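You operate a simulated robot arm through the tools that you are given. There is no shell and no other tool. Be economical: measure what you need, move in short steps, check, and stop when the job is done.

You are at the controls of a simulated two-armed robot. One attempt, no reset.

TASK
Switch off and tag the line, then set the left red knob to the same letter as the other.
Fine: tag on the peg below the hasp; grey lever above the knob loose to turn, tight after; leave the other knob and lever.

The check looks at the end state, three seconds after you hand in, the way a careful person would. Anything else that was tipped, shoved, dropped, spilled or broken makes it a failure.

THE ROBOT
Two 7-joint arms with two-finger parallel grippers on one trunk, on a base that drives. Base frame: it is fixed to the floor where the robot stands at the start and does not move with it; the origin is under the middle of the robot, x ahead of it, y to its left, z up. Units: m, rad, N and s.
The left shoulder is at the start at [0.05, 0.161, 1.198], the right one opposite. With the tool pointing down near the work surface each hand reaches from about 0.22 to 0.68 m from the robot's upright axis, wherever it stands, measured 20 degrees to its own side. Places, roughly: black button [0.6, 0.1, 1]; blue button [0.5, 0, 1.7]; green button [0.6, 0.1, 1]; left grey lever [0.5, 0.1, 1.3]; left red button [0.5, 0, 1.8]; left red knob [0.5, 0.1, 1.2]; main switch [0.4, 0.1, 0.9]; middle red button [0.5, 0, 1.8]; peg below the hasp [0.4, 0.1, 0.7]; right grey lever [0.6, 0.1, 1.3]; right red button [0.6, 0, 1.8]; right red knob [0.6, 0.1, 1.2]; selector switch [0.6, 0, 1.7]; slatted apron [0.5, 0.4, 0.8]; stop button [0.6, 0.1, 0.9]; warning tag [-0.75, 1, 1]. Payload 3.43 kg a hand.
Tool frame (each hand has its own): the origin (TCP) lies between the finger pads and is the grasp point; the fingertips stand 0.03 m ahead of it; z points along the fingers, y is the line along which they close. The gripper opens to 0.094 m. The fingers are 0.028 m wide and 0.01 m thick; the gripper's body (0.05 by 0.096 m) begins 0.055 m behind the TCP.
Orientation is that of the tool frame in the base frame, as a unit quaternion [w, x, y, z]. With the fingers straight down and closing along the base's y, the tool's x points along the base's -x, its y along +y and its z along -z.

THE INTERFACE
- The arms move only by the tool servo_tool. It takes "left_rows", "right_rows" or both (then of equal length, played together; a hand with none holds still); each is a list of rows, each a list of 7 numbers: the shift along the tool's x, y, z in mm, then the turn, a rotation vector about the tool's x, y, z in rad, then the opening in per cent of the stroke, from 0 (shut) to 100 (fully open). In form: [[x, y, z, wx, wy, wz, claw], ...]. A call has 1 to 12 rows; each row is the pose to reach, as a shift and turn from the pose commanded when the call began, along the tool's axes at that moment. A row lasts 0.2 s, in which the tool goes at most 0.05 m and 0.15 rad; a call with a longer step from one row to the next is refused whole, and so is a gripper value outside its range. Where a pose cannot be reached the arm comes as near as it can. A force on the tool above 40 N (or 10 N above the force at the start of the call, whichever is more), or a blocked arm, ends the call early, and 0.2 s more pass. Each finger travels about 0.045 m/s and halts on what it meets, pressing with about 43 N; the grip force reading is that of the motor and also rises with nothing between the fingers. The clock runs only during rows and for 0.2 s after the last one: add rows that repeat a pose to give the fingers time. It gives the time, the measured TCP pose, the force on the tool (base axes), the opening and the grip force at its end, in the units of the frame above (readings bear some noise), with the torque about the TCP (base axes, N m) and any sound that the robot's microphone picked up, and new pictures: "pictures" is both (left out), scene, wrist or none (wrist: the cameras of the hands that moved).
- Cameras (640 x 400 px; columns grow to the right, rows downward): "scene" is now at [0.1285, 0.0248, 1.348]; the picture's right is [0.25, -0.97, 0.00], its down [-0.29, -0.08, -0.95] and it looks along [0.92, 0.24, -0.30] (base axes); focal length 214 px, centre (320, 200). "left" rides on the left gripper at [0.076, -0.014, -0.103] in its tool frame; the picture's right is [0.18, 0.98, 0.00], its down [-0.75, 0.14, -0.64] and it looks along [-0.63, 0.12, 0.77] (tool axes); focal length 243 px, centre (320, 200). "right" rides on the right gripper at [0.076, 0.014, -0.102] in its tool frame; the picture's right is [-0.18, 0.98, 0.00], its down [-0.75, -0.14, -0.64] and it looks along [-0.63, -0.12, 0.77] (tool axes); focal length 243 px, centre (320, 200). There is no depth. A picture from a camera that has moved, and an enlarged one, comes with that camera's place and axes in the base frame and with its lens.
- slide_trunk(by): slides the trunk up (or, below 0, down) by that many m; the arms and the scene camera ride with it, the base frame stays. It gives what a move gives, with no picture.
- base_move(legs): drives the robot by 1 to 6 legs, each [ahead, left, turn to the left] in m, m and rad, along the robot's own axes; the way and the turn of a leg run together, so that a leg with both is an arc; at most 1.5 m and 3.142 rad a leg. The arms and the cameras ride along, it lands a little off, and it stops where it bumps. It gives what a move gives, and a new picture of the scene camera.
- turn_head(pan, tilt): turns the head with the scene camera to pan (to the left, within 1.396 rad either way) and tilt (down, from -0.506 to 1.204), counted from straight ahead of the robot. It gives what a move gives, and a new picture of the scene camera.
- close_up(camera, box): a new picture of the part [left, top, right, bottom] of that camera's present view, enlarged. It takes no simulated time.
- close_job(): hands the job in; it is judged then, once.

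Work in short steps. Places have to be worked out from the pictures, the camera data and where the tool is seen: move nearer, look again, correct. Check each grasp and each placing, and mend what went wrong. You have 120 turns and 260 pictures in all, those below and enlarged ones among them. Open the grippers and draw the arms clear of the work before you hand the job in, unless the task says otherwise; then end with one line.

The tools are called after "Call:" as a command line: name --argument value ..., lists and objects as JSON in quotes. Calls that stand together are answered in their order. servo_tool: Moves the arms, as the interface text tells. Its arguments: {"type":"object","properties":{"left_rows":{"type":"array","items":{"type":"array","items":{"type":"number"}}},"right_rows":{"type":"array","items":{"type":"array","items":{"type":"number"}}},"pictures":{"type":"string","enum":["both","scene","wrist","none"]}},"required":[]} The other tools are called the same way: slide_trunk (by) slides the trunk up or down; base_move (legs) drives the base; turn_head (pan, tilt) turns the head that bears the scene camera; close_up (camera, box) takes an enlarged picture of a part of a camera's view; close_job () hands the job in.

At the start:

```text
time_s: 0.0
left_tool_pos: [0.313, 0.1519, 1.1493]
left_orientation: [0.001, 0.0, 1.0, 0.0]
left_force: [0.3, 0.2, 0.0]
left_wrist_torque: [0.0, 0.01, 0.0]
left_width: 0.0941
left_grasp_force: 0.0
right_tool_pos: [0.4602, -0.1499, 1.0005]
right_orientation: [-0.001, 0.001, 1.0, 0.0]
right_force: [-0.3, 0.1, -0.1]
right_wrist_torque: [-0.03, 0.01, 0.0]
right_width: 0.0941
right_grasp_force: 0.0
trunk travel left (down, up): [-0.225, 0.042]
robot x, y, heading: [-0.0042, 0.0001, -0.003]
head pan, tilt: [0.257, 0.307]
```

scene: 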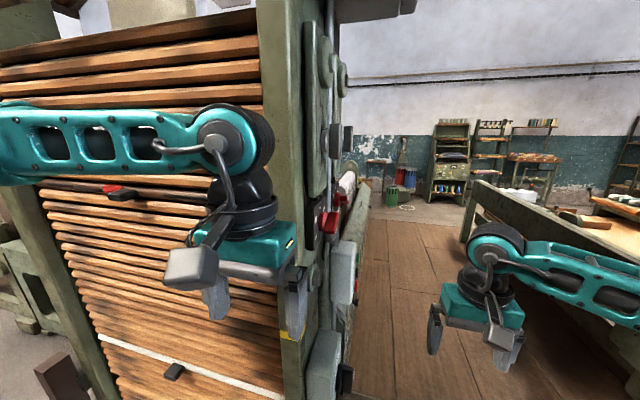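
right: 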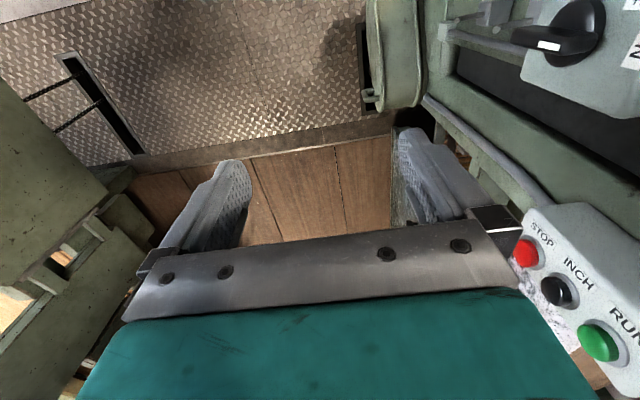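
left: 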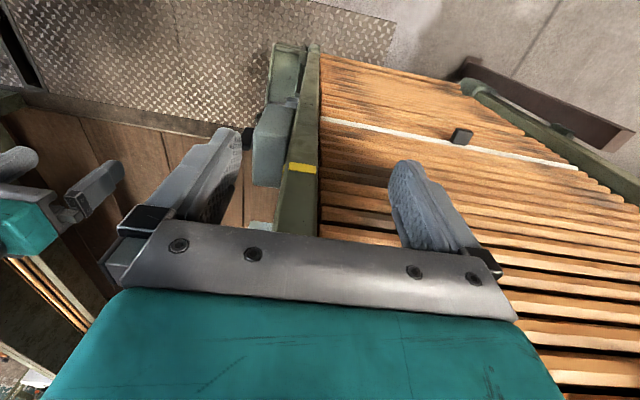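

I look at the panel in the right wrist camera and the scene in more detail before moving.

Call:
close_up --camera "scene" --box '[250, 0, 450, 400]'

Call:
close_up --camera "right" --box '[360, 0, 640, 400]'

Call:
turn_head --pan 1.39 --tilt 0.3

```text
1.00 times, centred on (350, 200) of scene (not enlarged: the box is as wide or as high as the picture)
camera zoom: at [0.1285, 0.0248, 1.348], right [0.25, -0.97, 0.0], down [-0.29, -0.08, -0.95], along [0.92, 0.24, -0.3], focal length 214 px, centre (290, 200)
```

zoom: 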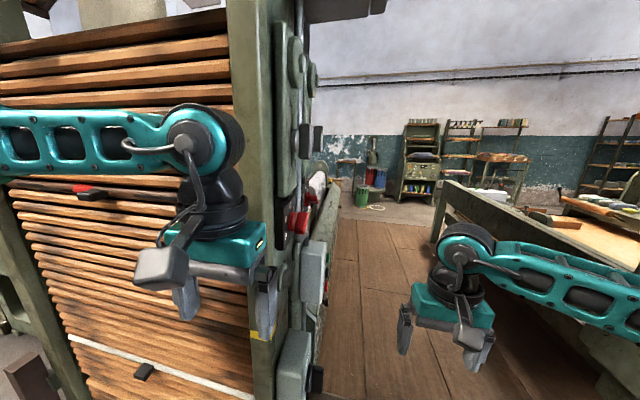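

```text
1.00 times, centred on (500, 200) of right (not enlarged: the box is as wide or as high as the picture)
camera zoom: at [0.3839, -0.135, 1.1019], right [0.18, 0.98, 0.0], down [0.75, -0.14, 0.64], along [0.63, -0.12, -0.77], focal length 243 px, centre (140, 200)
```

zoom: 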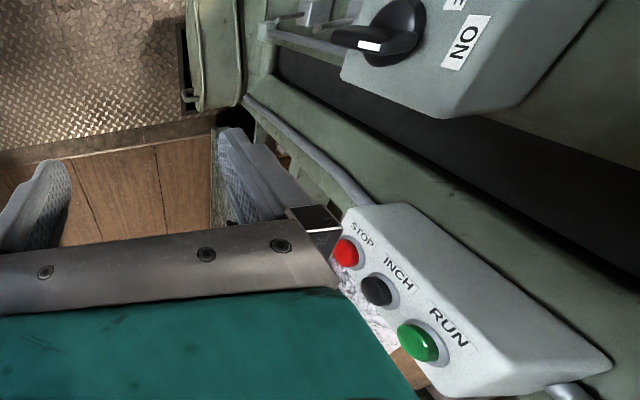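

```text
time_s: 1.4
left_tool_pos: [0.3126, 0.1524, 1.15]
left_orientation: [0.0, -0.001, 1.0, 0.001]
left_force: [0.7, -0.6, 0.7]
left_wrist_torque: [0.01, -0.02, -0.01]
left_width: 0.0941
left_grasp_force: 0.0
right_tool_pos: [0.4599, -0.1502, 0.9999]
right_orientation: [0.0, 0.001, 1.0, 0.0]
right_force: [-0.9, -0.5, -0.2]
right_wrist_torque: [0.02, 0.01, -0.03]
right_width: 0.0936
right_grasp_force: 0.0
trunk travel left (down, up): [-0.225, 0.042]
robot x, y, heading: [-0.0025, 0.0011, -0.003]
head pan, tilt: [1.389, 0.3]
camera scene: at [0.0551, 0.0928, 1.3486], right [0.98, -0.18, 0.0], down [-0.05, -0.29, -0.96], along [0.17, 0.94, -0.3], focal length 214 px, centre (320, 200)
```

scene: 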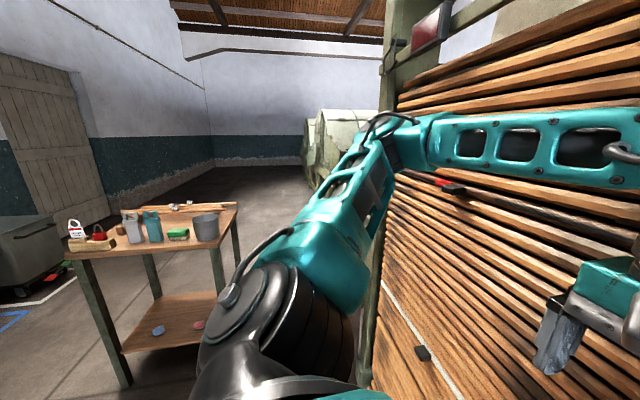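

Call:
close_up --camera "scene" --box '[60, 195, 140, 260]'

```text
6.15 times, centred on (100, 228) of scene
camera zoom: at [0.0551, 0.0928, 1.3486], right [0.98, -0.18, 0.0], down [-0.05, -0.29, -0.96], along [0.17, 0.94, -0.3], focal length 1320 px, centre (1674, 31)
```

zoom: 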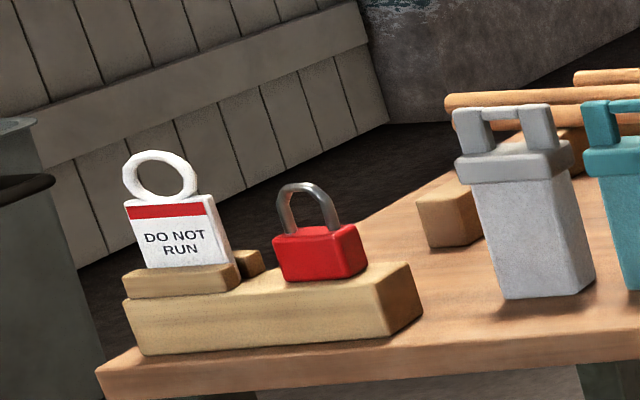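

The tag stands in a slot on a block on the table, with a ring on top. Now I look to the right to see how much room there is in front of the panel.

Call:
turn_head --pan -0.5 --tilt 0.6

Call:
turn_head --pan -1.39 --tilt 0.6

```text
time_s: 3.2
left_tool_pos: [0.313, 0.1515, 1.1502]
left_orientation: [0.001, -0.001, 1.0, 0.0]
left_force: [-0.4, -0.1, 0.0]
left_wrist_torque: [0.0, 0.02, 0.0]
left_width: 0.094
left_grasp_force: 0.0
right_tool_pos: [0.4601, -0.1495, 1.0013]
right_orientation: [0.0, 0.001, 1.0, 0.0]
right_force: [0.2, 0.1, -0.2]
right_wrist_torque: [0.0, -0.03, 0.0]
right_width: 0.0942
right_grasp_force: 0.1
trunk travel left (down, up): [-0.225, 0.042]
robot x, y, heading: [-0.0026, 0.0002, -0.001]
head pan, tilt: [-0.499, 0.6]
camera scene: at [0.1158, -0.0412, 1.3211], right [-0.48, -0.88, 0.0], down [-0.5, 0.27, -0.83], along [0.72, -0.39, -0.56], focal length 214 px, centre (320, 200)
```

scene: 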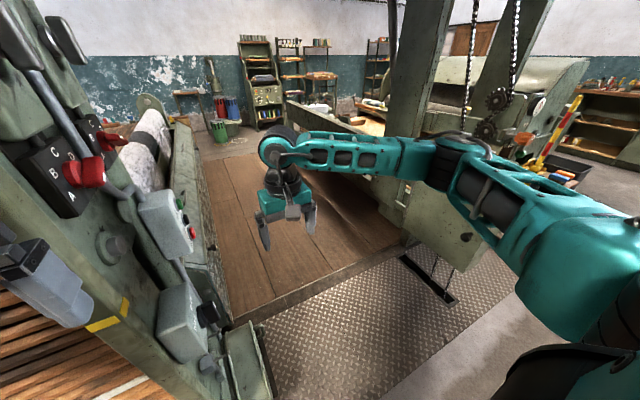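

```text
time_s: 4.4
left_tool_pos: [0.3114, 0.152, 1.1499]
left_orientation: [0.002, 0.0, 1.0, 0.0]
left_force: [0.5, -0.4, 0.7]
left_wrist_torque: [0.01, -0.05, 0.0]
left_width: 0.094
left_grasp_force: 0.0
right_tool_pos: [0.4603, -0.149, 1.0004]
right_orientation: [0.0, 0.0, 1.0, 0.0]
right_force: [0.7, -0.8, -0.5]
right_wrist_torque: [0.03, 0.01, 0.01]
right_width: 0.094
right_grasp_force: 0.1
trunk travel left (down, up): [-0.225, 0.042]
robot x, y, heading: [0.0006, 0.0009, 0.0]
head pan, tilt: [-1.389, 0.6]
camera scene: at [0.0542, -0.0859, 1.3211], right [-0.98, -0.18, 0.0], down [-0.1, 0.56, -0.83], along [0.15, -0.81, -0.56], focal length 214 px, centre (320, 200)
```

scene: 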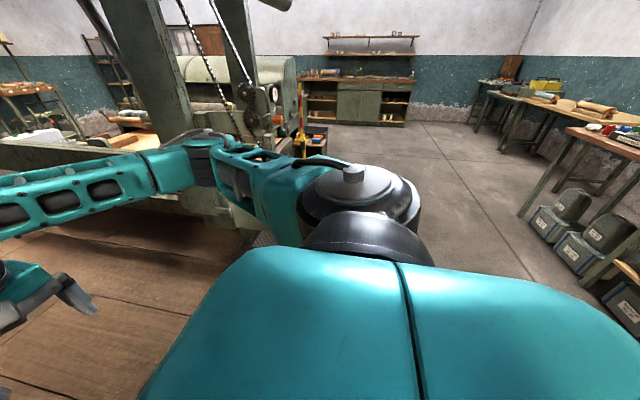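

The aisle in front of the panel is about 1.3 m wide. I back off, strafe right, turn to face the panel (+y), and slide along to x≈0.5.

Call:
base_move --legs '[[-0.3, 0, 0], [0, -0.7, 0], [0, 0, 1.571], [0, -0.8, 0]]'

Call:
turn_head --pan 0.0 --tilt 0.4

```text
time_s: 17.3
left_tool_pos: [0.3219, -0.3745, 1.1502]
left_orientation: [0.0, -0.699, 0.716, 0.0]
left_force: [0.6, 0.2, -0.3]
left_wrist_torque: [-0.01, 0.0, -0.02]
left_width: 0.0939
left_grasp_force: 0.1
right_tool_pos: [0.628, -0.2337, 1.0007]
right_orientation: [-0.001, -0.697, 0.717, 0.0]
right_force: [1.3, -0.2, 0.1]
right_wrist_torque: [-0.03, 0.01, 0.0]
right_width: 0.0939
right_grasp_force: 0.1
trunk travel left (down, up): [-0.225, 0.042]
robot x, y, heading: [0.4631, -0.6899, 1.545]
head pan, tilt: [-1.389, 0.6]
camera scene: at [0.5531, -0.6351, 1.3211], right [0.16, -0.99, 0.0], down [-0.56, -0.09, -0.82], along [0.81, 0.13, -0.57], focal length 214 px, centre (320, 200)
```

scene: 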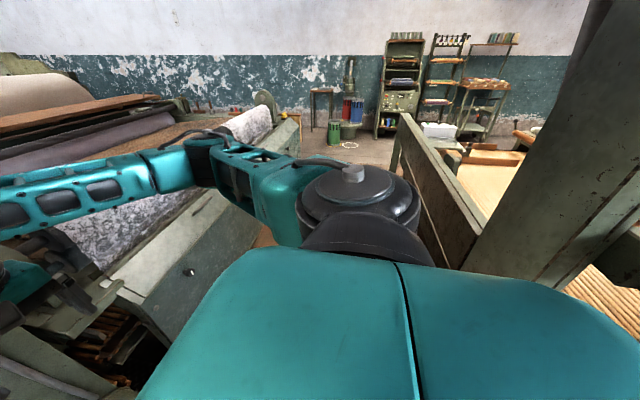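

```text
time_s: 18.8
left_tool_pos: [0.3213, -0.3743, 1.1494]
left_orientation: [0.0, -0.698, 0.716, 0.0]
left_force: [-0.4, -0.4, -0.7]
left_wrist_torque: [0.02, 0.0, -0.02]
left_width: 0.0941
left_grasp_force: 0.1
right_tool_pos: [0.6275, -0.234, 1.0012]
right_orientation: [-0.001, -0.698, 0.716, 0.001]
right_force: [0.7, 0.3, -0.5]
right_wrist_torque: [0.01, -0.01, -0.02]
right_width: 0.0938
right_grasp_force: 0.1
trunk travel left (down, up): [-0.225, 0.042]
robot x, y, heading: [0.4689, -0.6906, 1.551]
head pan, tilt: [0.0, 0.4]
camera scene: at [0.4679, -0.5563, 1.3393], right [1.0, -0.03, 0.0], down [-0.01, -0.39, -0.92], along [0.02, 0.92, -0.39], focal length 214 px, centre (320, 200)
```

scene: 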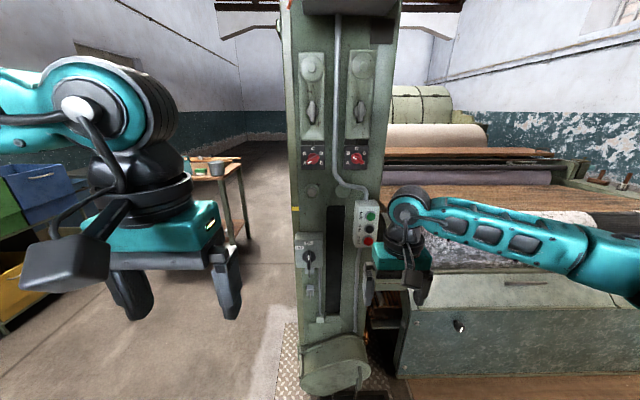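

Good frontal view. I enlarge the panel parts.

Call:
close_up --camera "scene" --box '[290, 45, 386, 175]'

Call:
close_up --camera "scene" --box '[285, 225, 385, 335]'

Call:
close_up --camera "scene" --box '[292, 140, 376, 180]'

```text
3.08 times, centred on (338, 110) of scene
camera zoom: at [0.4679, -0.5563, 1.3393], right [1.0, -0.03, 0.0], down [-0.01, -0.39, -0.92], along [0.02, 0.92, -0.39], focal length 660 px, centre (265, 477)
```

zoom: 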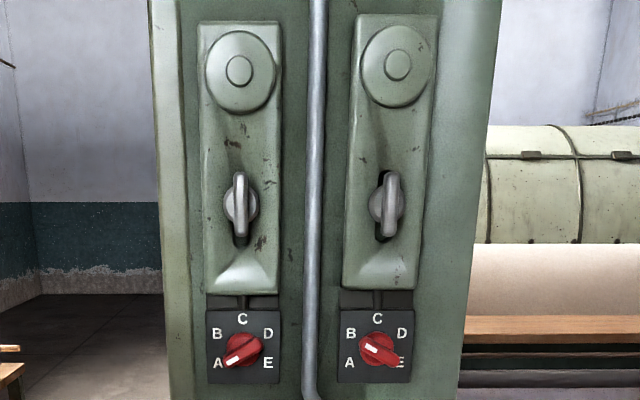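

```text
3.64 times, centred on (335, 280) of scene
camera zoom: at [0.4679, -0.5563, 1.3393], right [1.0, -0.03, 0.0], down [-0.01, -0.39, -0.92], along [0.02, 0.92, -0.39], focal length 780 px, centre (266, -91)
```

zoom: 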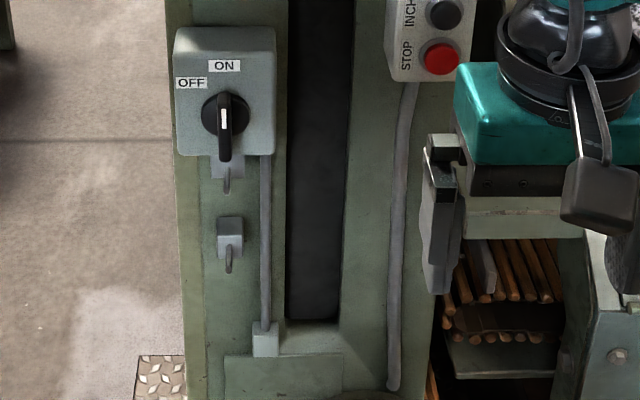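

```text
7.62 times, centred on (334, 160) of scene
camera zoom: at [0.4679, -0.5563, 1.3393], right [1.0, -0.03, 0.0], down [-0.01, -0.39, -0.92], along [0.02, 0.92, -0.39], focal length 1634 px, centre (213, 505)
```

zoom: 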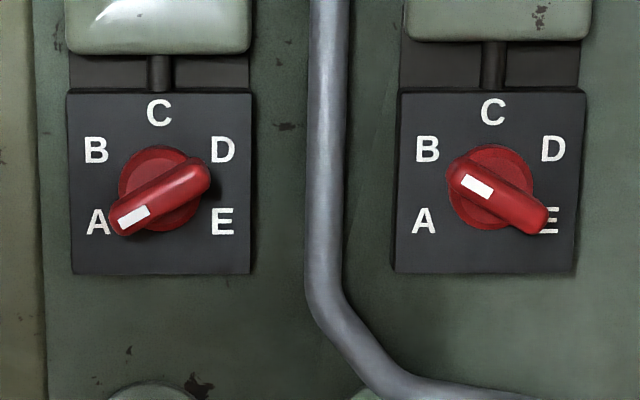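

Left knob points at A, the right one at B; the main switch is ON (upright) and OFF lies to its upper left. I pitch the left hand to point at the panel and bring it in front of the main switch.

Call:
servo_tool --left_rows '[[-16, -10, 23, 0, -0.131, 0, 100], [-33, -19, 46, 0, -0.262, 0, 100], [-49, -29, 69, 0, -0.393, 0, 100], [-66, -39, 91, 0, -0.524, 0, 100], [-82, -48, 114, 0, -0.654, 0, 100], [-99, -58, 137, 0, -0.785, 0, 100], [-115, -68, 160, 0, -0.916, 0, 100], [-131, -77, 183, 0, -1.047, 0, 100], [-148, -87, 206, 0, -1.178, 0, 100], [-164, -97, 228, 0, -1.309, 0, 100], [-181, -106, 251, 0, -1.44, 0, 100], [-197, -116, 274, 0, -1.571, 0, 100]]'

```text
time_s: 21.4
left_tool_pos: [0.4965, -0.1969, 0.9376]
left_orientation: [-0.495, 0.505, -0.503, -0.496]
left_force: [0.5, 0.5, 0.4]
left_wrist_torque: [0.04, 0.01, -0.01]
left_width: 0.094
left_grasp_force: 0.1
left hand out of reach, approached as far as the arm can: row 10, 11, 12
right_tool_pos: [0.6271, -0.233, 0.9989]
right_orientation: [0.0, -0.698, 0.716, 0.0]
right_force: [0.6, -0.6, 0.1]
right_wrist_torque: [0.02, -0.01, 0.01]
right_width: 0.0939
right_grasp_force: 0.1
trunk travel left (down, up): [-0.225, 0.042]
robot x, y, heading: [0.4635, -0.6856, 1.549]
head pan, tilt: [0.0, 0.4]
camera scene: at [0.468, -0.5563, 1.3393], right [1.0, -0.02, 0.0], down [-0.01, -0.39, -0.92], along [0.02, 0.92, -0.39], focal length 214 px, centre (320, 200)
camera left: at [0.5122, -0.3004, 0.8633], right [-0.98, -0.01, -0.18], down [-0.14, -0.63, 0.76], along [-0.12, 0.78, 0.62], focal length 243 px, centre (320, 200)
```

scene: 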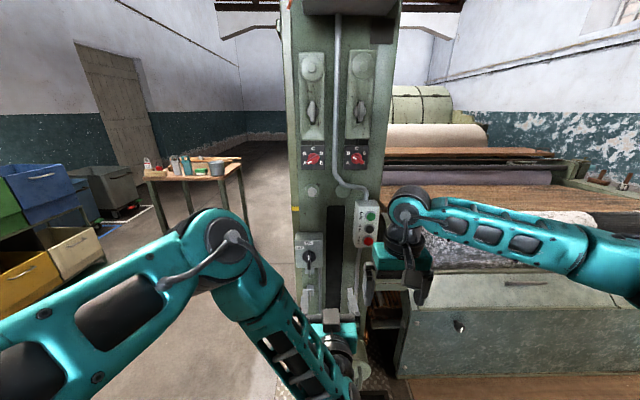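
left: 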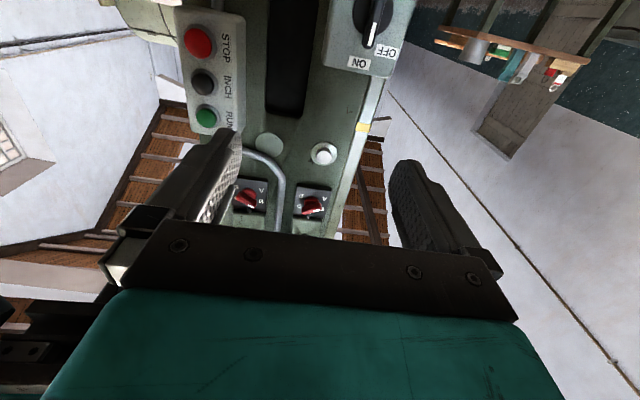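

The arm ran out of reach there with the shoulder high. I lower the trunk so the arm is more level with the switch.

Call:
slide_trunk --by -0.2

Call:
servo_tool --left_rows '[[-20, 5, 0, 0, 0, 0, 100], [-60, 20, 0, 0, 0, 0, 100], [-100, 40, 10, 0, 0, 0, 100], [-135, 55, 20, 0, 0, 0, 100]]'

```text
time_s: 23.6
left_tool_pos: [0.4974, -0.1956, 0.7384]
left_orientation: [-0.495, 0.505, -0.505, -0.495]
left_force: [0.1, -0.1, 0.1]
left_wrist_torque: [-0.05, 0.01, 0.01]
left_width: 0.094
left_grasp_force: 0.0
right_tool_pos: [0.6273, -0.2333, 0.8008]
right_orientation: [0.0, -0.698, 0.716, -0.001]
right_force: [0.8, -0.1, -0.3]
right_wrist_torque: [-0.01, -0.01, 0.0]
right_width: 0.094
right_grasp_force: 0.2
trunk travel left (down, up): [-0.025, 0.242]
robot x, y, heading: [0.4655, -0.6894, 1.547]
head pan, tilt: [0.0, 0.4]
```

```text
time_s: 24.6
left_tool_pos: [0.4431, -0.1689, 0.8718]
left_orientation: [-0.494, 0.506, -0.505, -0.495]
left_force: [1.3, -0.6, 0.3]
left_wrist_torque: [0.02, 0.0, -0.03]
left_width: 0.0941
left_grasp_force: 0.0
right_tool_pos: [0.6276, -0.233, 0.7999]
right_orientation: [0.001, -0.698, 0.716, 0.0]
right_force: [-0.2, 0.7, -0.2]
right_wrist_torque: [-0.01, 0.0, -0.02]
right_width: 0.0942
right_grasp_force: 0.0
trunk travel left (down, up): [-0.025, 0.242]
robot x, y, heading: [0.4639, -0.6903, 1.551]
head pan, tilt: [0.0, 0.4]
camera scene: at [0.4677, -0.5564, 1.1393], right [1.0, -0.02, 0.0], down [-0.01, -0.39, -0.92], along [0.02, 0.92, -0.39], focal length 214 px, centre (320, 200)
camera left: at [0.4578, -0.2743, 0.7984], right [-0.98, -0.01, -0.18], down [-0.14, -0.63, 0.77], along [-0.12, 0.78, 0.61], focal length 243 px, centre (320, 200)
```

scene: 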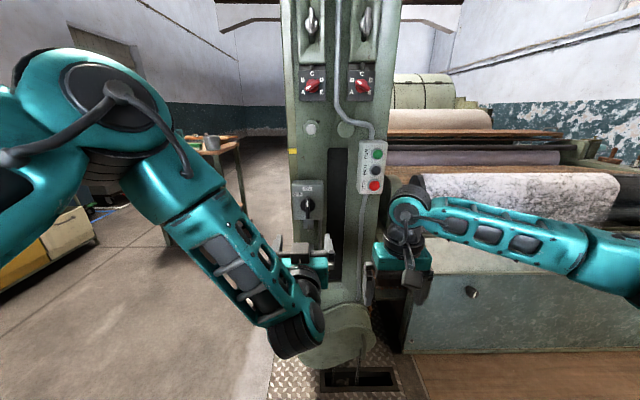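
left: 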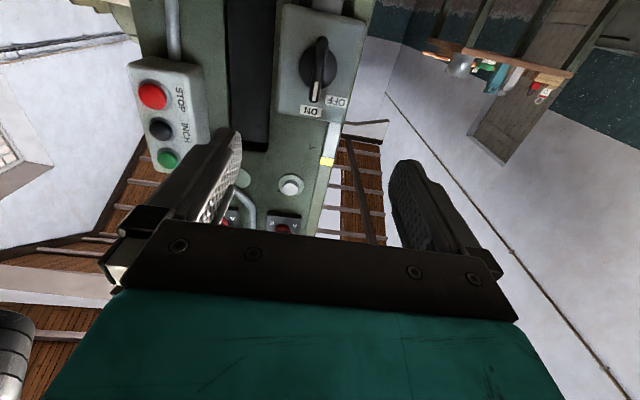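

Call:
close_up --camera "left" --box '[260, 0, 380, 130]'

Call:
close_up --camera "scene" --box '[280, 170, 350, 250]'

```text
3.08 times, centred on (320, 65) of left
camera zoom: at [0.4578, -0.2743, 0.7984], right [-0.98, -0.01, -0.18], down [-0.14, -0.63, 0.77], along [-0.12, 0.78, 0.61], focal length 746 px, centre (320, 615)
```

zoom: 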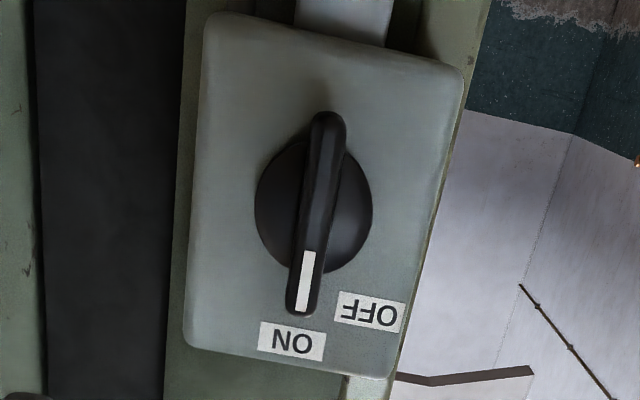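

```text
5.00 times, centred on (315, 210) of scene
camera zoom: at [0.4677, -0.5564, 1.1393], right [1.0, -0.02, 0.0], down [-0.01, -0.39, -0.92], along [0.02, 0.92, -0.39], focal length 1072 px, centre (345, 150)
```

zoom: 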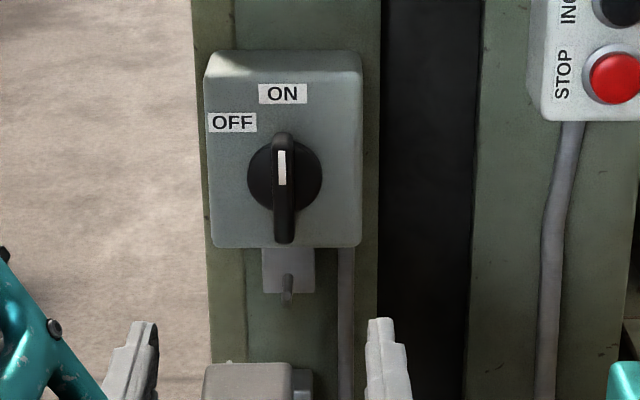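

Disc ≈(0.445, 0.07, 0.857), handle bar front ≈ y 0.05. I retract the right hand and drive 0.12 m closer for reach.

Call:
servo_tool --left_rows '[[2, 0, -10, 0, 0, 0, 70], [5, 0, -20, 0, 0, 0, 60], [8, 0, -30, 0, 0, 0, 50], [11, -1, -40, 0, 0, 0, 50]]' --right_rows '[[40, 0, 0, 0, 0, 0, 60], [80, 0, 0, 0, 0, 0, 50], [120, 0, 0, 0, 0, 0, 40], [150, 0, 0, 0, 0, 0, 40]]' --pictures "none"

Call:
base_move --legs '[[0.12, 0, 0.02]]'

```text
time_s: 25.6
left_tool_pos: [0.4427, -0.2123, 0.8611]
left_orientation: [-0.495, 0.505, -0.504, -0.495]
left_force: [-0.5, 0.7, -0.4]
left_wrist_torque: [0.0, 0.01, 0.04]
left_width: 0.0471
left_grasp_force: 0.0
right_tool_pos: [0.6247, -0.3869, 0.8034]
right_orientation: [0.0, -0.697, 0.717, 0.001]
right_force: [-0.4, -0.3, -0.1]
right_wrist_torque: [-0.01, -0.02, 0.03]
right_width: 0.0375
right_grasp_force: 0.1
trunk travel left (down, up): [-0.025, 0.242]
robot x, y, heading: [0.4647, -0.6909, 1.549]
head pan, tilt: [0.0, 0.4]
```

```text
time_s: 26.8
left_tool_pos: [0.4356, -0.0964, 0.8621]
left_orientation: [-0.49, 0.51, -0.498, -0.501]
left_force: [0.0, -0.3, -0.1]
left_wrist_torque: [0.02, 0.04, 0.0]
left_width: 0.047
left_grasp_force: 0.1
right_tool_pos: [0.6189, -0.2642, 0.8044]
right_orientation: [0.0, -0.705, 0.709, 0.0]
right_force: [-0.4, -0.9, 0.5]
right_wrist_torque: [0.02, -0.01, 0.04]
right_width: 0.0376
right_grasp_force: 0.1
trunk travel left (down, up): [-0.025, 0.242]
robot x, y, heading: [0.4671, -0.5713, 1.565]
head pan, tilt: [0.0, 0.4]
camera scene: at [0.4668, -0.4383, 1.1393], right [1.0, 0.0, 0.0], down [0.0, -0.39, -0.92], along [0.0, 0.92, -0.39], focal length 214 px, centre (320, 200)
```

scene: 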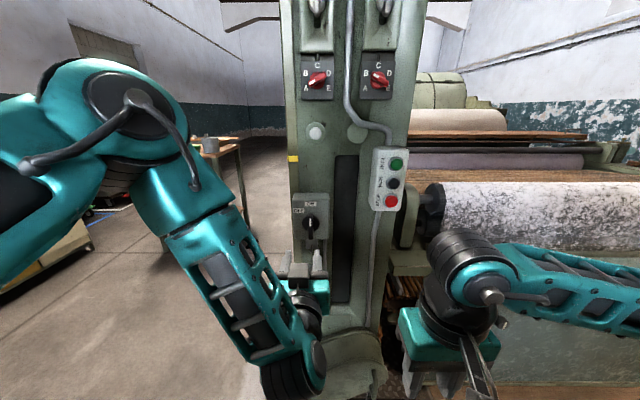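

Approach to just in front of the handle, then check with the wrist camera.

Call:
servo_tool --left_rows '[[1, -4, 30, 0, 0, 0, 50], [2, -8, 60, 0, 0, 0, 50], [3, -11, 90, 0, 0, 0, 50]]'

Call:
close_up --camera "left" --box '[240, 100, 400, 240]'

Call:
close_up --camera "scene" --box '[280, 180, 350, 290]'

```text
time_s: 27.6
left_tool_pos: [0.4416, -0.0051, 0.8546]
left_orientation: [-0.489, 0.511, -0.499, -0.501]
left_force: [0.9, -1.0, 0.7]
left_wrist_torque: [0.0, -0.02, -0.03]
left_width: 0.0469
left_grasp_force: 0.0
right_tool_pos: [0.619, -0.2649, 0.8034]
right_orientation: [0.0, -0.705, 0.709, 0.0]
right_force: [0.1, 0.0, 0.1]
right_wrist_torque: [0.01, 0.01, 0.01]
right_width: 0.0378
right_grasp_force: 0.0
trunk travel left (down, up): [-0.025, 0.242]
robot x, y, heading: [0.4677, -0.5768, 1.567]
head pan, tilt: [0.0, 0.4]
camera scene: at [0.4667, -0.4383, 1.1393], right [1.0, 0.0, 0.0], down [0.0, -0.39, -0.92], along [0.0, 0.92, -0.39], focal length 214 px, centre (320, 200)
camera left: at [0.4585, -0.11, 0.7805], right [-0.98, -0.03, -0.18], down [-0.13, -0.63, 0.77], along [-0.14, 0.78, 0.62], focal length 243 px, centre (320, 200)
```

scene: 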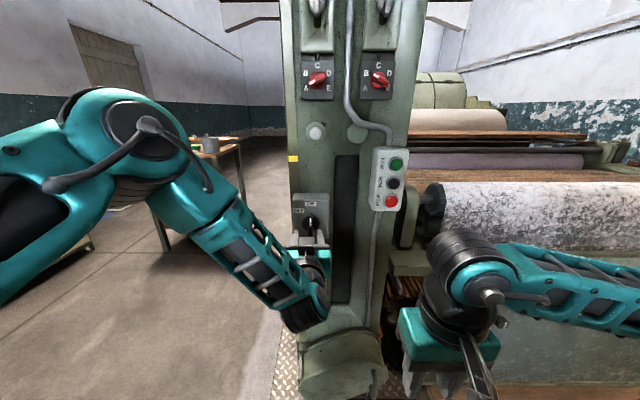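
left: 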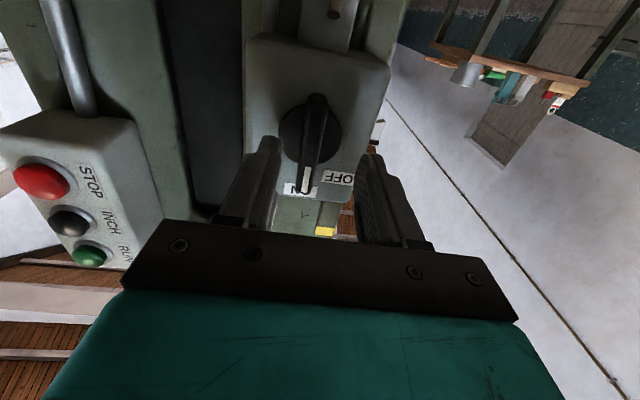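

```text
2.86 times, centred on (320, 170) of left
camera zoom: at [0.4585, -0.11, 0.7805], right [-0.98, -0.03, -0.18], down [-0.13, -0.63, 0.77], along [-0.14, 0.78, 0.62], focal length 693 px, centre (320, 286)
```

zoom: 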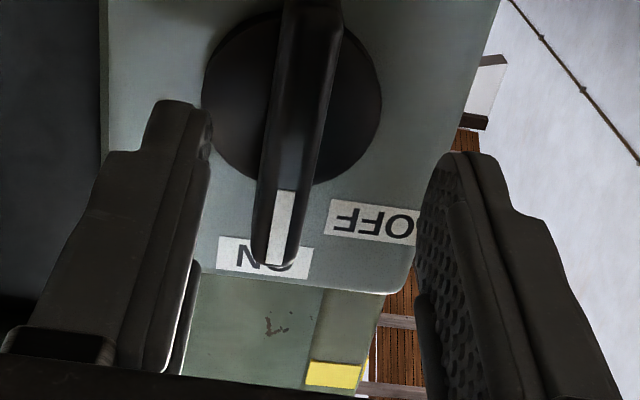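

```text
3.64 times, centred on (315, 235) of scene
camera zoom: at [0.4667, -0.4383, 1.1393], right [1.0, 0.0, 0.0], down [0.0, -0.39, -0.92], along [0.0, 0.92, -0.39], focal length 780 px, centre (338, 73)
```

zoom: 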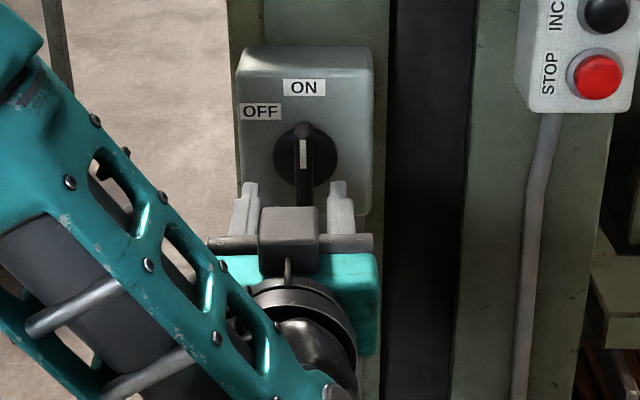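

Aligned to within a few mm. I advance 35 mm with a 3 mm shift and close on the handle.

Call:
servo_tool --left_rows '[[-1, -3, 12, 0, 0, 0, 50], [-1, -3, 24, 0, 0, 0, 50], [-1, -3, 36, 0, 0, 0, 50], [-1, -3, 36, 0, 0, 0, 30], [-1, -3, 36, 0, 0, 0, 15], [-1, -3, 36, 0, 0, 0, 5], [-1, -3, 36, 0, 0, 0, 0], [-1, -3, 36, 0, 0, 0, 0]]'

Call:
close_up --camera "left" --box '[240, 80, 400, 220]'

```text
time_s: 29.4
left_tool_pos: [0.4475, 0.0276, 0.8566]
left_orientation: [-0.489, 0.51, -0.5, -0.5]
left_force: [6.3, -27.9, -1.8]
left_wrist_torque: [0.22, -0.03, -1.17]
left_width: 0.0134
left_grasp_force: 41.6
right_tool_pos: [0.6194, -0.2654, 0.8038]
right_orientation: [0.001, -0.705, 0.709, 0.001]
right_force: [-0.4, 0.4, 0.0]
right_wrist_torque: [-0.01, -0.01, -0.03]
right_width: 0.0379
right_grasp_force: 0.3
trunk travel left (down, up): [-0.025, 0.242]
robot x, y, heading: [0.4699, -0.5703, 1.564]
head pan, tilt: [0.0, 0.4]
camera scene: at [0.4671, -0.4406, 1.1396], right [1.0, 0.0, 0.0], down [0.0, -0.39, -0.92], along [0.0, 0.92, -0.39], focal length 214 px, centre (320, 200)
camera left: at [0.4634, -0.0763, 0.7827], right [-0.98, -0.02, -0.18], down [-0.13, -0.63, 0.77], along [-0.13, 0.78, 0.61], focal length 243 px, centre (320, 200)
```

scene: 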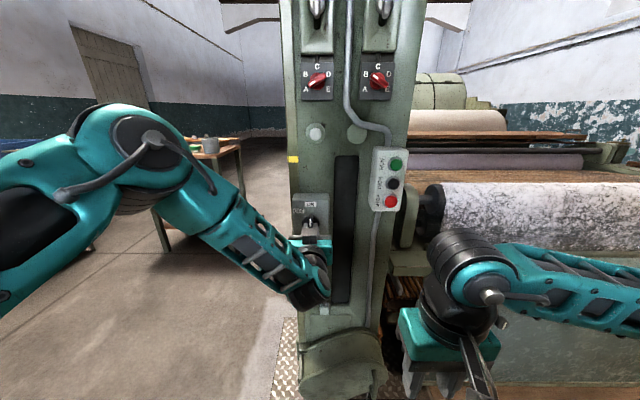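
left: 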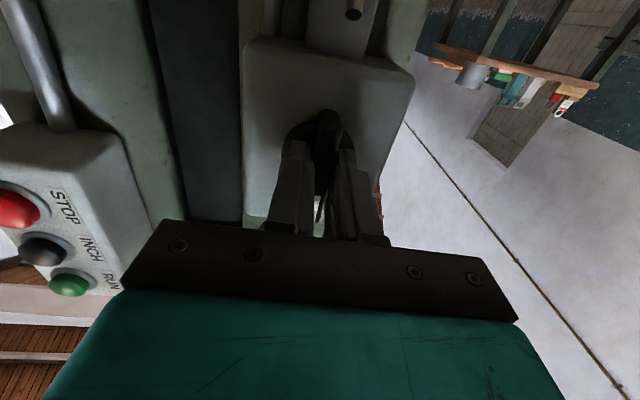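

```text
2.86 times, centred on (320, 150) of left
camera zoom: at [0.4634, -0.0763, 0.7827], right [-0.98, -0.02, -0.18], down [-0.13, -0.63, 0.77], along [-0.13, 0.78, 0.61], focal length 693 px, centre (320, 343)
```

zoom: 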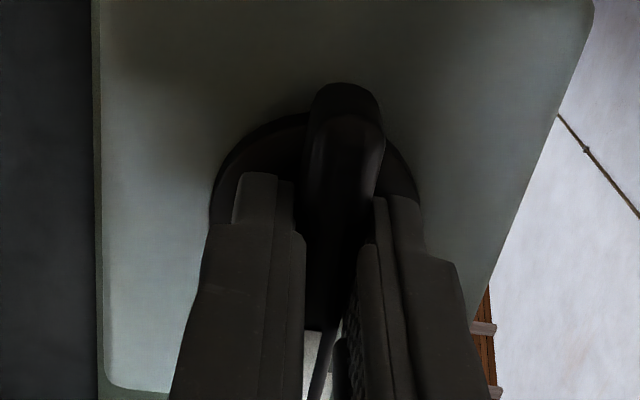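

Handle gripped (13 mm). I ease off the push by 2 mm and turn counter-clockwise toward OFF.

Call:
servo_tool --left_rows '[[0, 0, -4, 0, 0, 0, 0], [0, 0, -4, 0, 0, -0.12, 0], [0, 0, -4, 0, 0, -0.24, 0], [0, 0, -4, 0, 0, -0.36, 0], [0, 0, -4, 0, 0, -0.48, 0], [0, 0, -4, 0, 0, -0.6, 0], [0, 0, -4, 0, 0, -0.72, 0]]'

Call:
close_up --camera "scene" --box '[280, 180, 350, 250]'

```text
time_s: 31.0
left_tool_pos: [0.4469, 0.0283, 0.8573]
left_orientation: [-0.634, 0.654, -0.288, -0.295]
left_force: [18.2, 16.1, -4.4]
left_wrist_torque: [-0.26, 0.03, -1.79]
left_width: 0.0136
left_grasp_force: 45.4
right_tool_pos: [0.6204, -0.2639, 0.8025]
right_orientation: [-0.001, -0.706, 0.709, 0.001]
right_force: [0.0, 0.3, -0.4]
right_wrist_torque: [0.0, -0.02, -0.01]
right_width: 0.0374
right_grasp_force: 0.0
trunk travel left (down, up): [-0.025, 0.242]
robot x, y, heading: [0.4671, -0.5745, 1.569]
head pan, tilt: [0.0, 0.4]
camera scene: at [0.4683, -0.4367, 1.1391], right [1.0, 0.0, 0.0], down [0.0, -0.39, -0.92], along [0.0, 0.92, -0.39], focal length 214 px, centre (320, 200)
camera left: at [0.5115, -0.0754, 0.812], right [-0.62, -0.03, -0.79], down [-0.59, -0.64, 0.49], along [-0.52, 0.77, 0.38], focal length 243 px, centre (320, 200)
```

scene: 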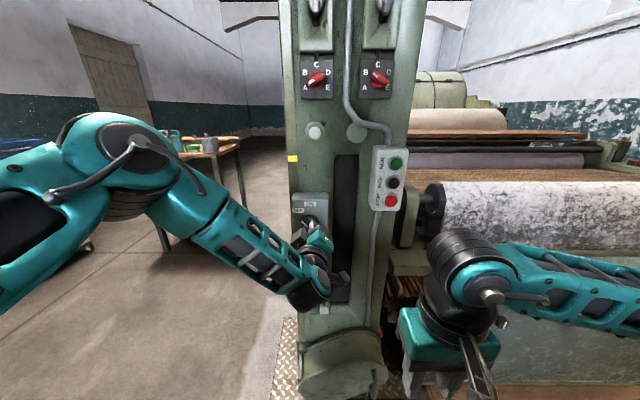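
left: 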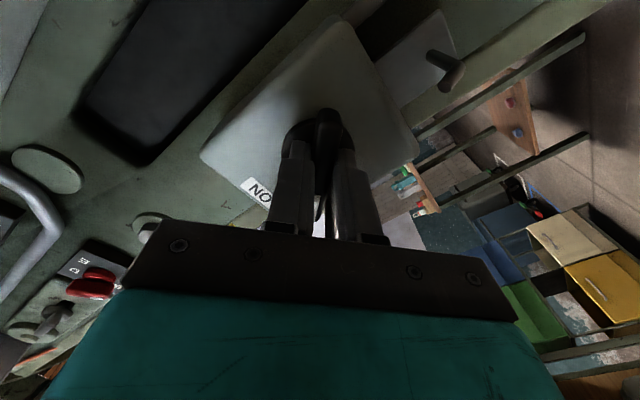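

```text
5.71 times, centred on (315, 215) of scene
camera zoom: at [0.4683, -0.4367, 1.1391], right [1.0, 0.0, 0.0], down [0.0, -0.39, -0.92], along [0.0, 0.92, -0.39], focal length 1226 px, centre (349, 114)
```

zoom: 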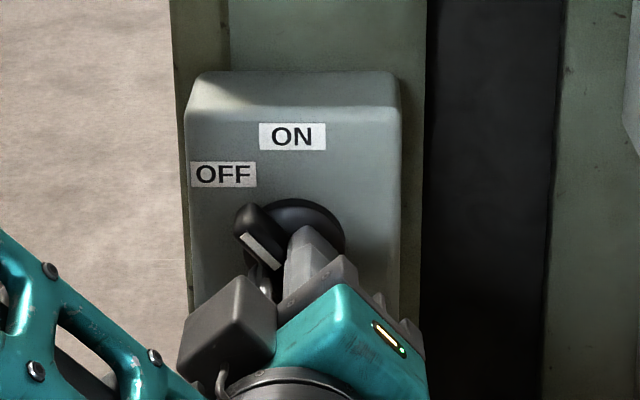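

Call:
servo_tool --left_rows '[[0, 0, 0, 0, 0, -0.1, 0], [0, 0, 0, 0, 0, -0.2, 0], [0, 0, 0, 0, 0, -0.3, 0], [0, 0, 0, 0, 0, -0.36, 0], [0, 0, 0, 0, 0, -0.36, 0]]'

Call:
close_up --camera "scene" --box '[280, 180, 350, 250]'

```text
time_s: 32.2
left_tool_pos: [0.4483, 0.0277, 0.8582]
left_orientation: [-0.679, 0.693, -0.167, -0.176]
left_force: [19.0, 12.5, 5.3]
left_wrist_torque: [0.44, -0.04, -1.74]
left_width: 0.0134
left_grasp_force: 45.0
right_tool_pos: [0.6194, -0.2645, 0.8031]
right_orientation: [0.0, -0.706, 0.708, 0.0]
right_force: [1.5, -0.3, -0.3]
right_wrist_torque: [0.0, -0.04, 0.01]
right_width: 0.0375
right_grasp_force: 0.1
trunk travel left (down, up): [-0.025, 0.242]
robot x, y, heading: [0.468, -0.5782, 1.567]
head pan, tilt: [0.0, 0.4]
camera scene: at [0.4683, -0.4379, 1.1393], right [1.0, 0.0, 0.0], down [0.0, -0.39, -0.92], along [0.0, 0.92, -0.39], focal length 214 px, centre (320, 200)
camera left: at [0.5247, -0.0749, 0.8366], right [-0.3, -0.02, -0.95], down [-0.72, -0.65, 0.24], along [-0.63, 0.76, 0.18], focal length 243 px, centre (320, 200)
```

scene: 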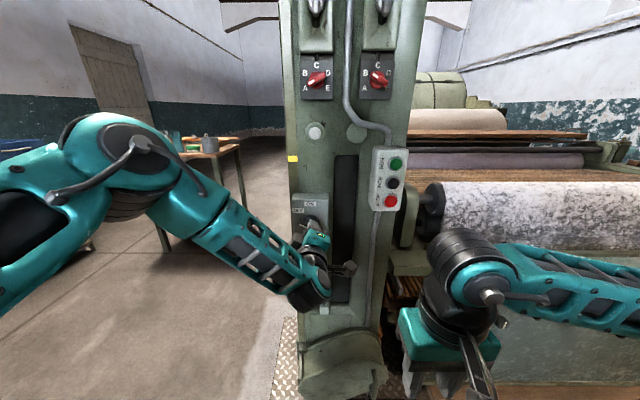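
left: 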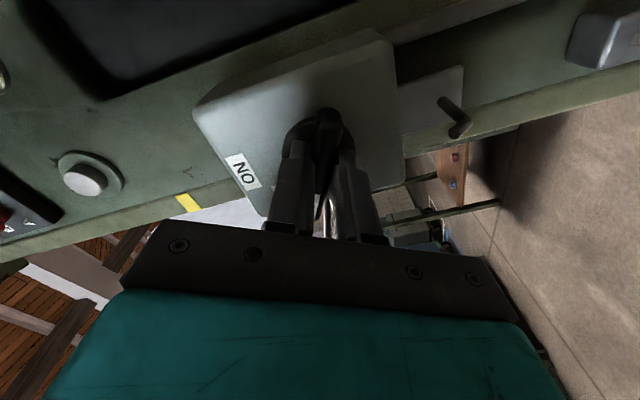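

```text
5.71 times, centred on (315, 215) of scene
camera zoom: at [0.4683, -0.4379, 1.1393], right [1.0, 0.0, 0.0], down [0.0, -0.39, -0.92], along [0.0, 0.92, -0.39], focal length 1226 px, centre (349, 114)
```

zoom: 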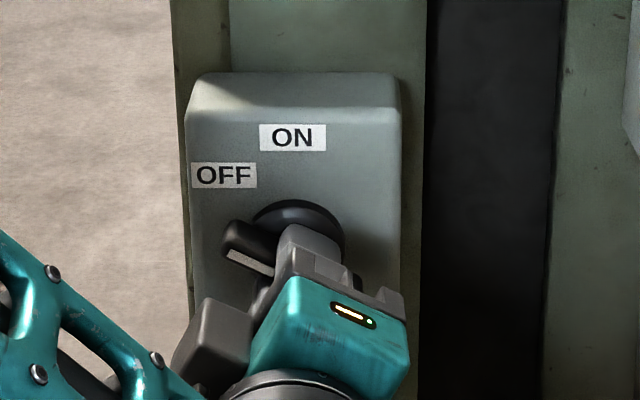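

Turned ~62°. I release carefully and back off to see where the handle sits.

Call:
servo_tool --left_rows '[[0, 0, 0, 0, 0, 0, 20], [0, 0, 0, 0, 0, 0, 40], [0, 0, 0, 0, 0, 0, 50], [0, 0, -30, 0, 0, 0, 50], [0, 0, -70, 0, 0, 0, 50], [0, 0, -100, 0, 0, 0, 60]]'

Call:
close_up --camera "scene" --box '[280, 180, 350, 250]'

Call:
close_up --camera "left" --box '[240, 80, 400, 220]'

```text
time_s: 33.6
left_tool_pos: [0.4488, -0.0715, 0.8588]
left_orientation: [-0.677, 0.694, -0.165, -0.178]
left_force: [0.2, -0.7, 0.2]
left_wrist_torque: [0.01, -0.02, 0.0]
left_width: 0.0561
left_grasp_force: 0.0
right_tool_pos: [0.6191, -0.2644, 0.8035]
right_orientation: [-0.001, -0.705, 0.709, 0.0]
right_force: [-0.2, 0.2, 0.3]
right_wrist_torque: [0.01, 0.0, -0.05]
right_width: 0.0375
right_grasp_force: 0.1
trunk travel left (down, up): [-0.025, 0.242]
robot x, y, heading: [0.4693, -0.5697, 1.572]
head pan, tilt: [0.0, 0.4]
camera scene: at [0.4668, -0.4384, 1.1393], right [1.0, 0.0, 0.0], down [0.0, -0.39, -0.92], along [0.0, 0.92, -0.39], focal length 214 px, centre (320, 200)
camera left: at [0.5255, -0.1729, 0.8379], right [-0.3, -0.03, -0.95], down [-0.72, -0.66, 0.24], along [-0.63, 0.76, 0.18], focal length 243 px, centre (320, 200)
```

scene: 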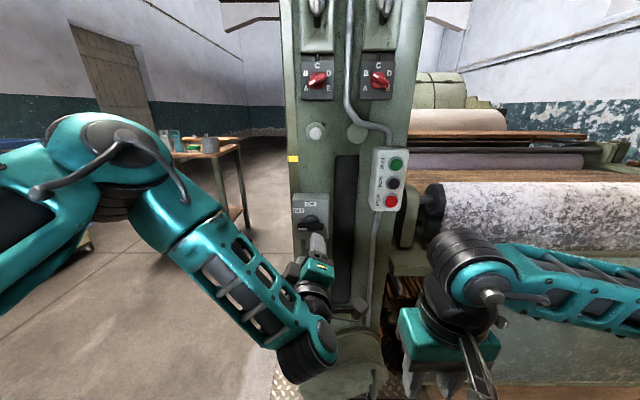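
left: 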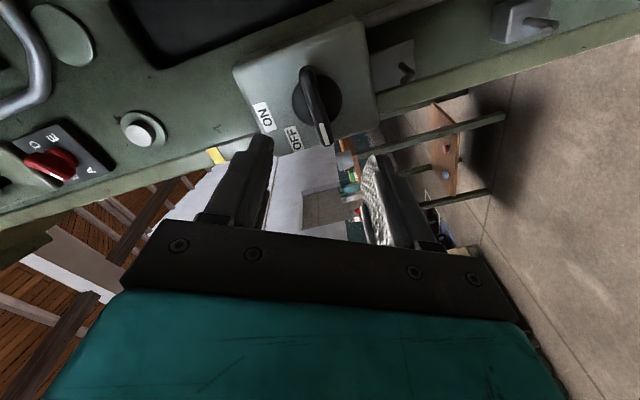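

```text
5.71 times, centred on (315, 215) of scene
camera zoom: at [0.4668, -0.4384, 1.1393], right [1.0, 0.0, 0.0], down [0.0, -0.39, -0.92], along [0.0, 0.92, -0.39], focal length 1226 px, centre (349, 114)
```

zoom: 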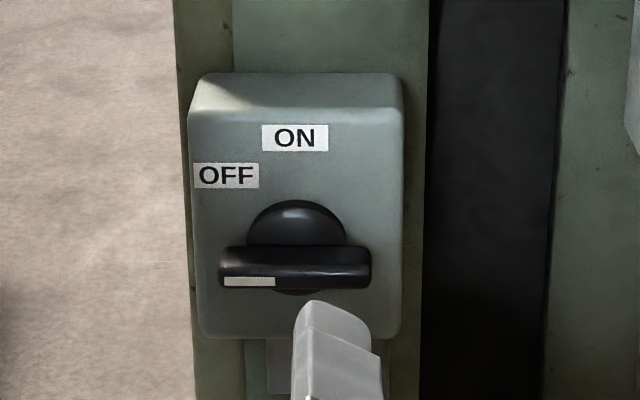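

```text
2.86 times, centred on (320, 150) of left
camera zoom: at [0.5255, -0.1729, 0.8379], right [-0.3, -0.03, -0.95], down [-0.72, -0.66, 0.24], along [-0.63, 0.76, 0.18], focal length 693 px, centre (320, 343)
```

zoom: 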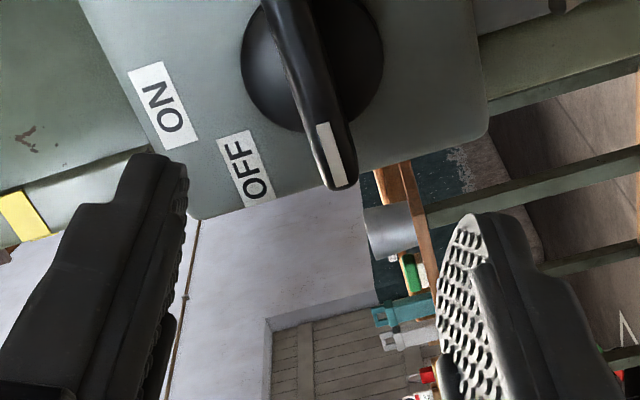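

It snapped to horizontal — the OFF detent. Now a look at the hasp and peg.

Call:
close_up --camera "left" --box '[380, 0, 580, 120]'

Call:
servo_tool --left_rows '[[0, 0, -30, 0, 0, 0.1, 60], [0, 0, -60, 0, 0, 0.2, 60], [0, 0, -90, 0, 0, 0.3, 60], [-10, 0, -120, 0, 0, 0.4, 60], [-10, 0, -140, 0, 0, 0.5, 60], [-10, 0, -140, 0, 0, 0.6, 60], [-10, 0, -140, 0, 0, 0.72, 60], [-10, 0, -140, 0, 0, 0.85, 60], [-10, 0, -140, 0, 0, 0.98, 60], [-10, 0, -140, 0, 0, 1.08, 60]]'

```text
3.20 times, centred on (480, 60) of left
camera zoom: at [0.5255, -0.1729, 0.8379], right [-0.3, -0.03, -0.95], down [-0.72, -0.66, 0.24], along [-0.63, 0.76, 0.18], focal length 776 px, centre (-192, 648)
```

zoom: 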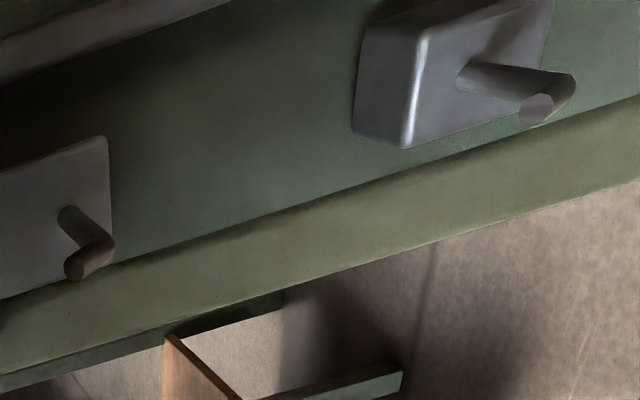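

```text
time_s: 35.8
left_tool_pos: [0.4419, -0.2116, 0.8701]
left_orientation: [-0.488, 0.511, -0.502, -0.499]
left_force: [0.1, 0.0, 0.5]
left_wrist_torque: [-0.02, 0.01, 0.03]
left_width: 0.0567
left_grasp_force: 0.0
left hand out of reach, approached as far as the arm can: row 5, 6
right_tool_pos: [0.6186, -0.2649, 0.8046]
right_orientation: [-0.001, -0.705, 0.709, 0.0]
right_force: [-0.6, 0.3, -0.4]
right_wrist_torque: [0.01, -0.01, 0.01]
right_width: 0.0374
right_grasp_force: 0.1
trunk travel left (down, up): [-0.025, 0.242]
robot x, y, heading: [0.467, -0.5699, 1.571]
head pan, tilt: [0.0, 0.4]
camera scene: at [0.4668, -0.4383, 1.1393], right [1.0, 0.0, 0.0], down [0.0, -0.39, -0.92], along [0.0, 0.92, -0.39], focal length 214 px, centre (320, 200)
camera left: at [0.4591, -0.3169, 0.7944], right [-0.98, -0.03, -0.18], down [-0.13, -0.63, 0.77], along [-0.13, 0.78, 0.61], focal length 243 px, centre (320, 200)
```

scene: 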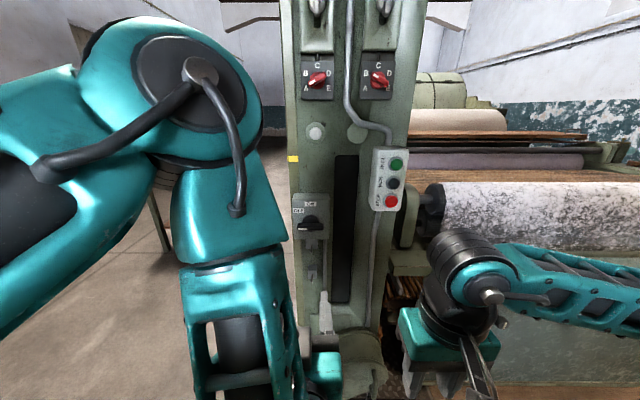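
left: 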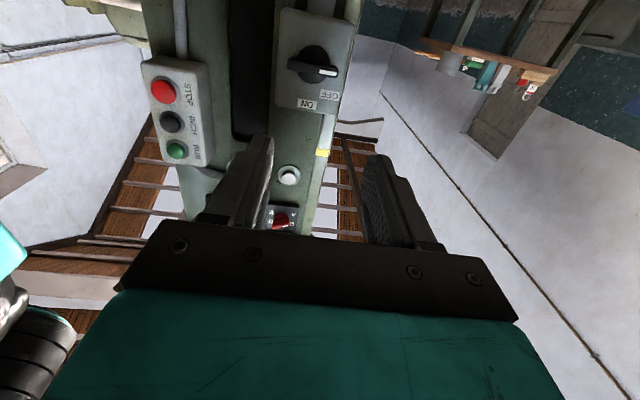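

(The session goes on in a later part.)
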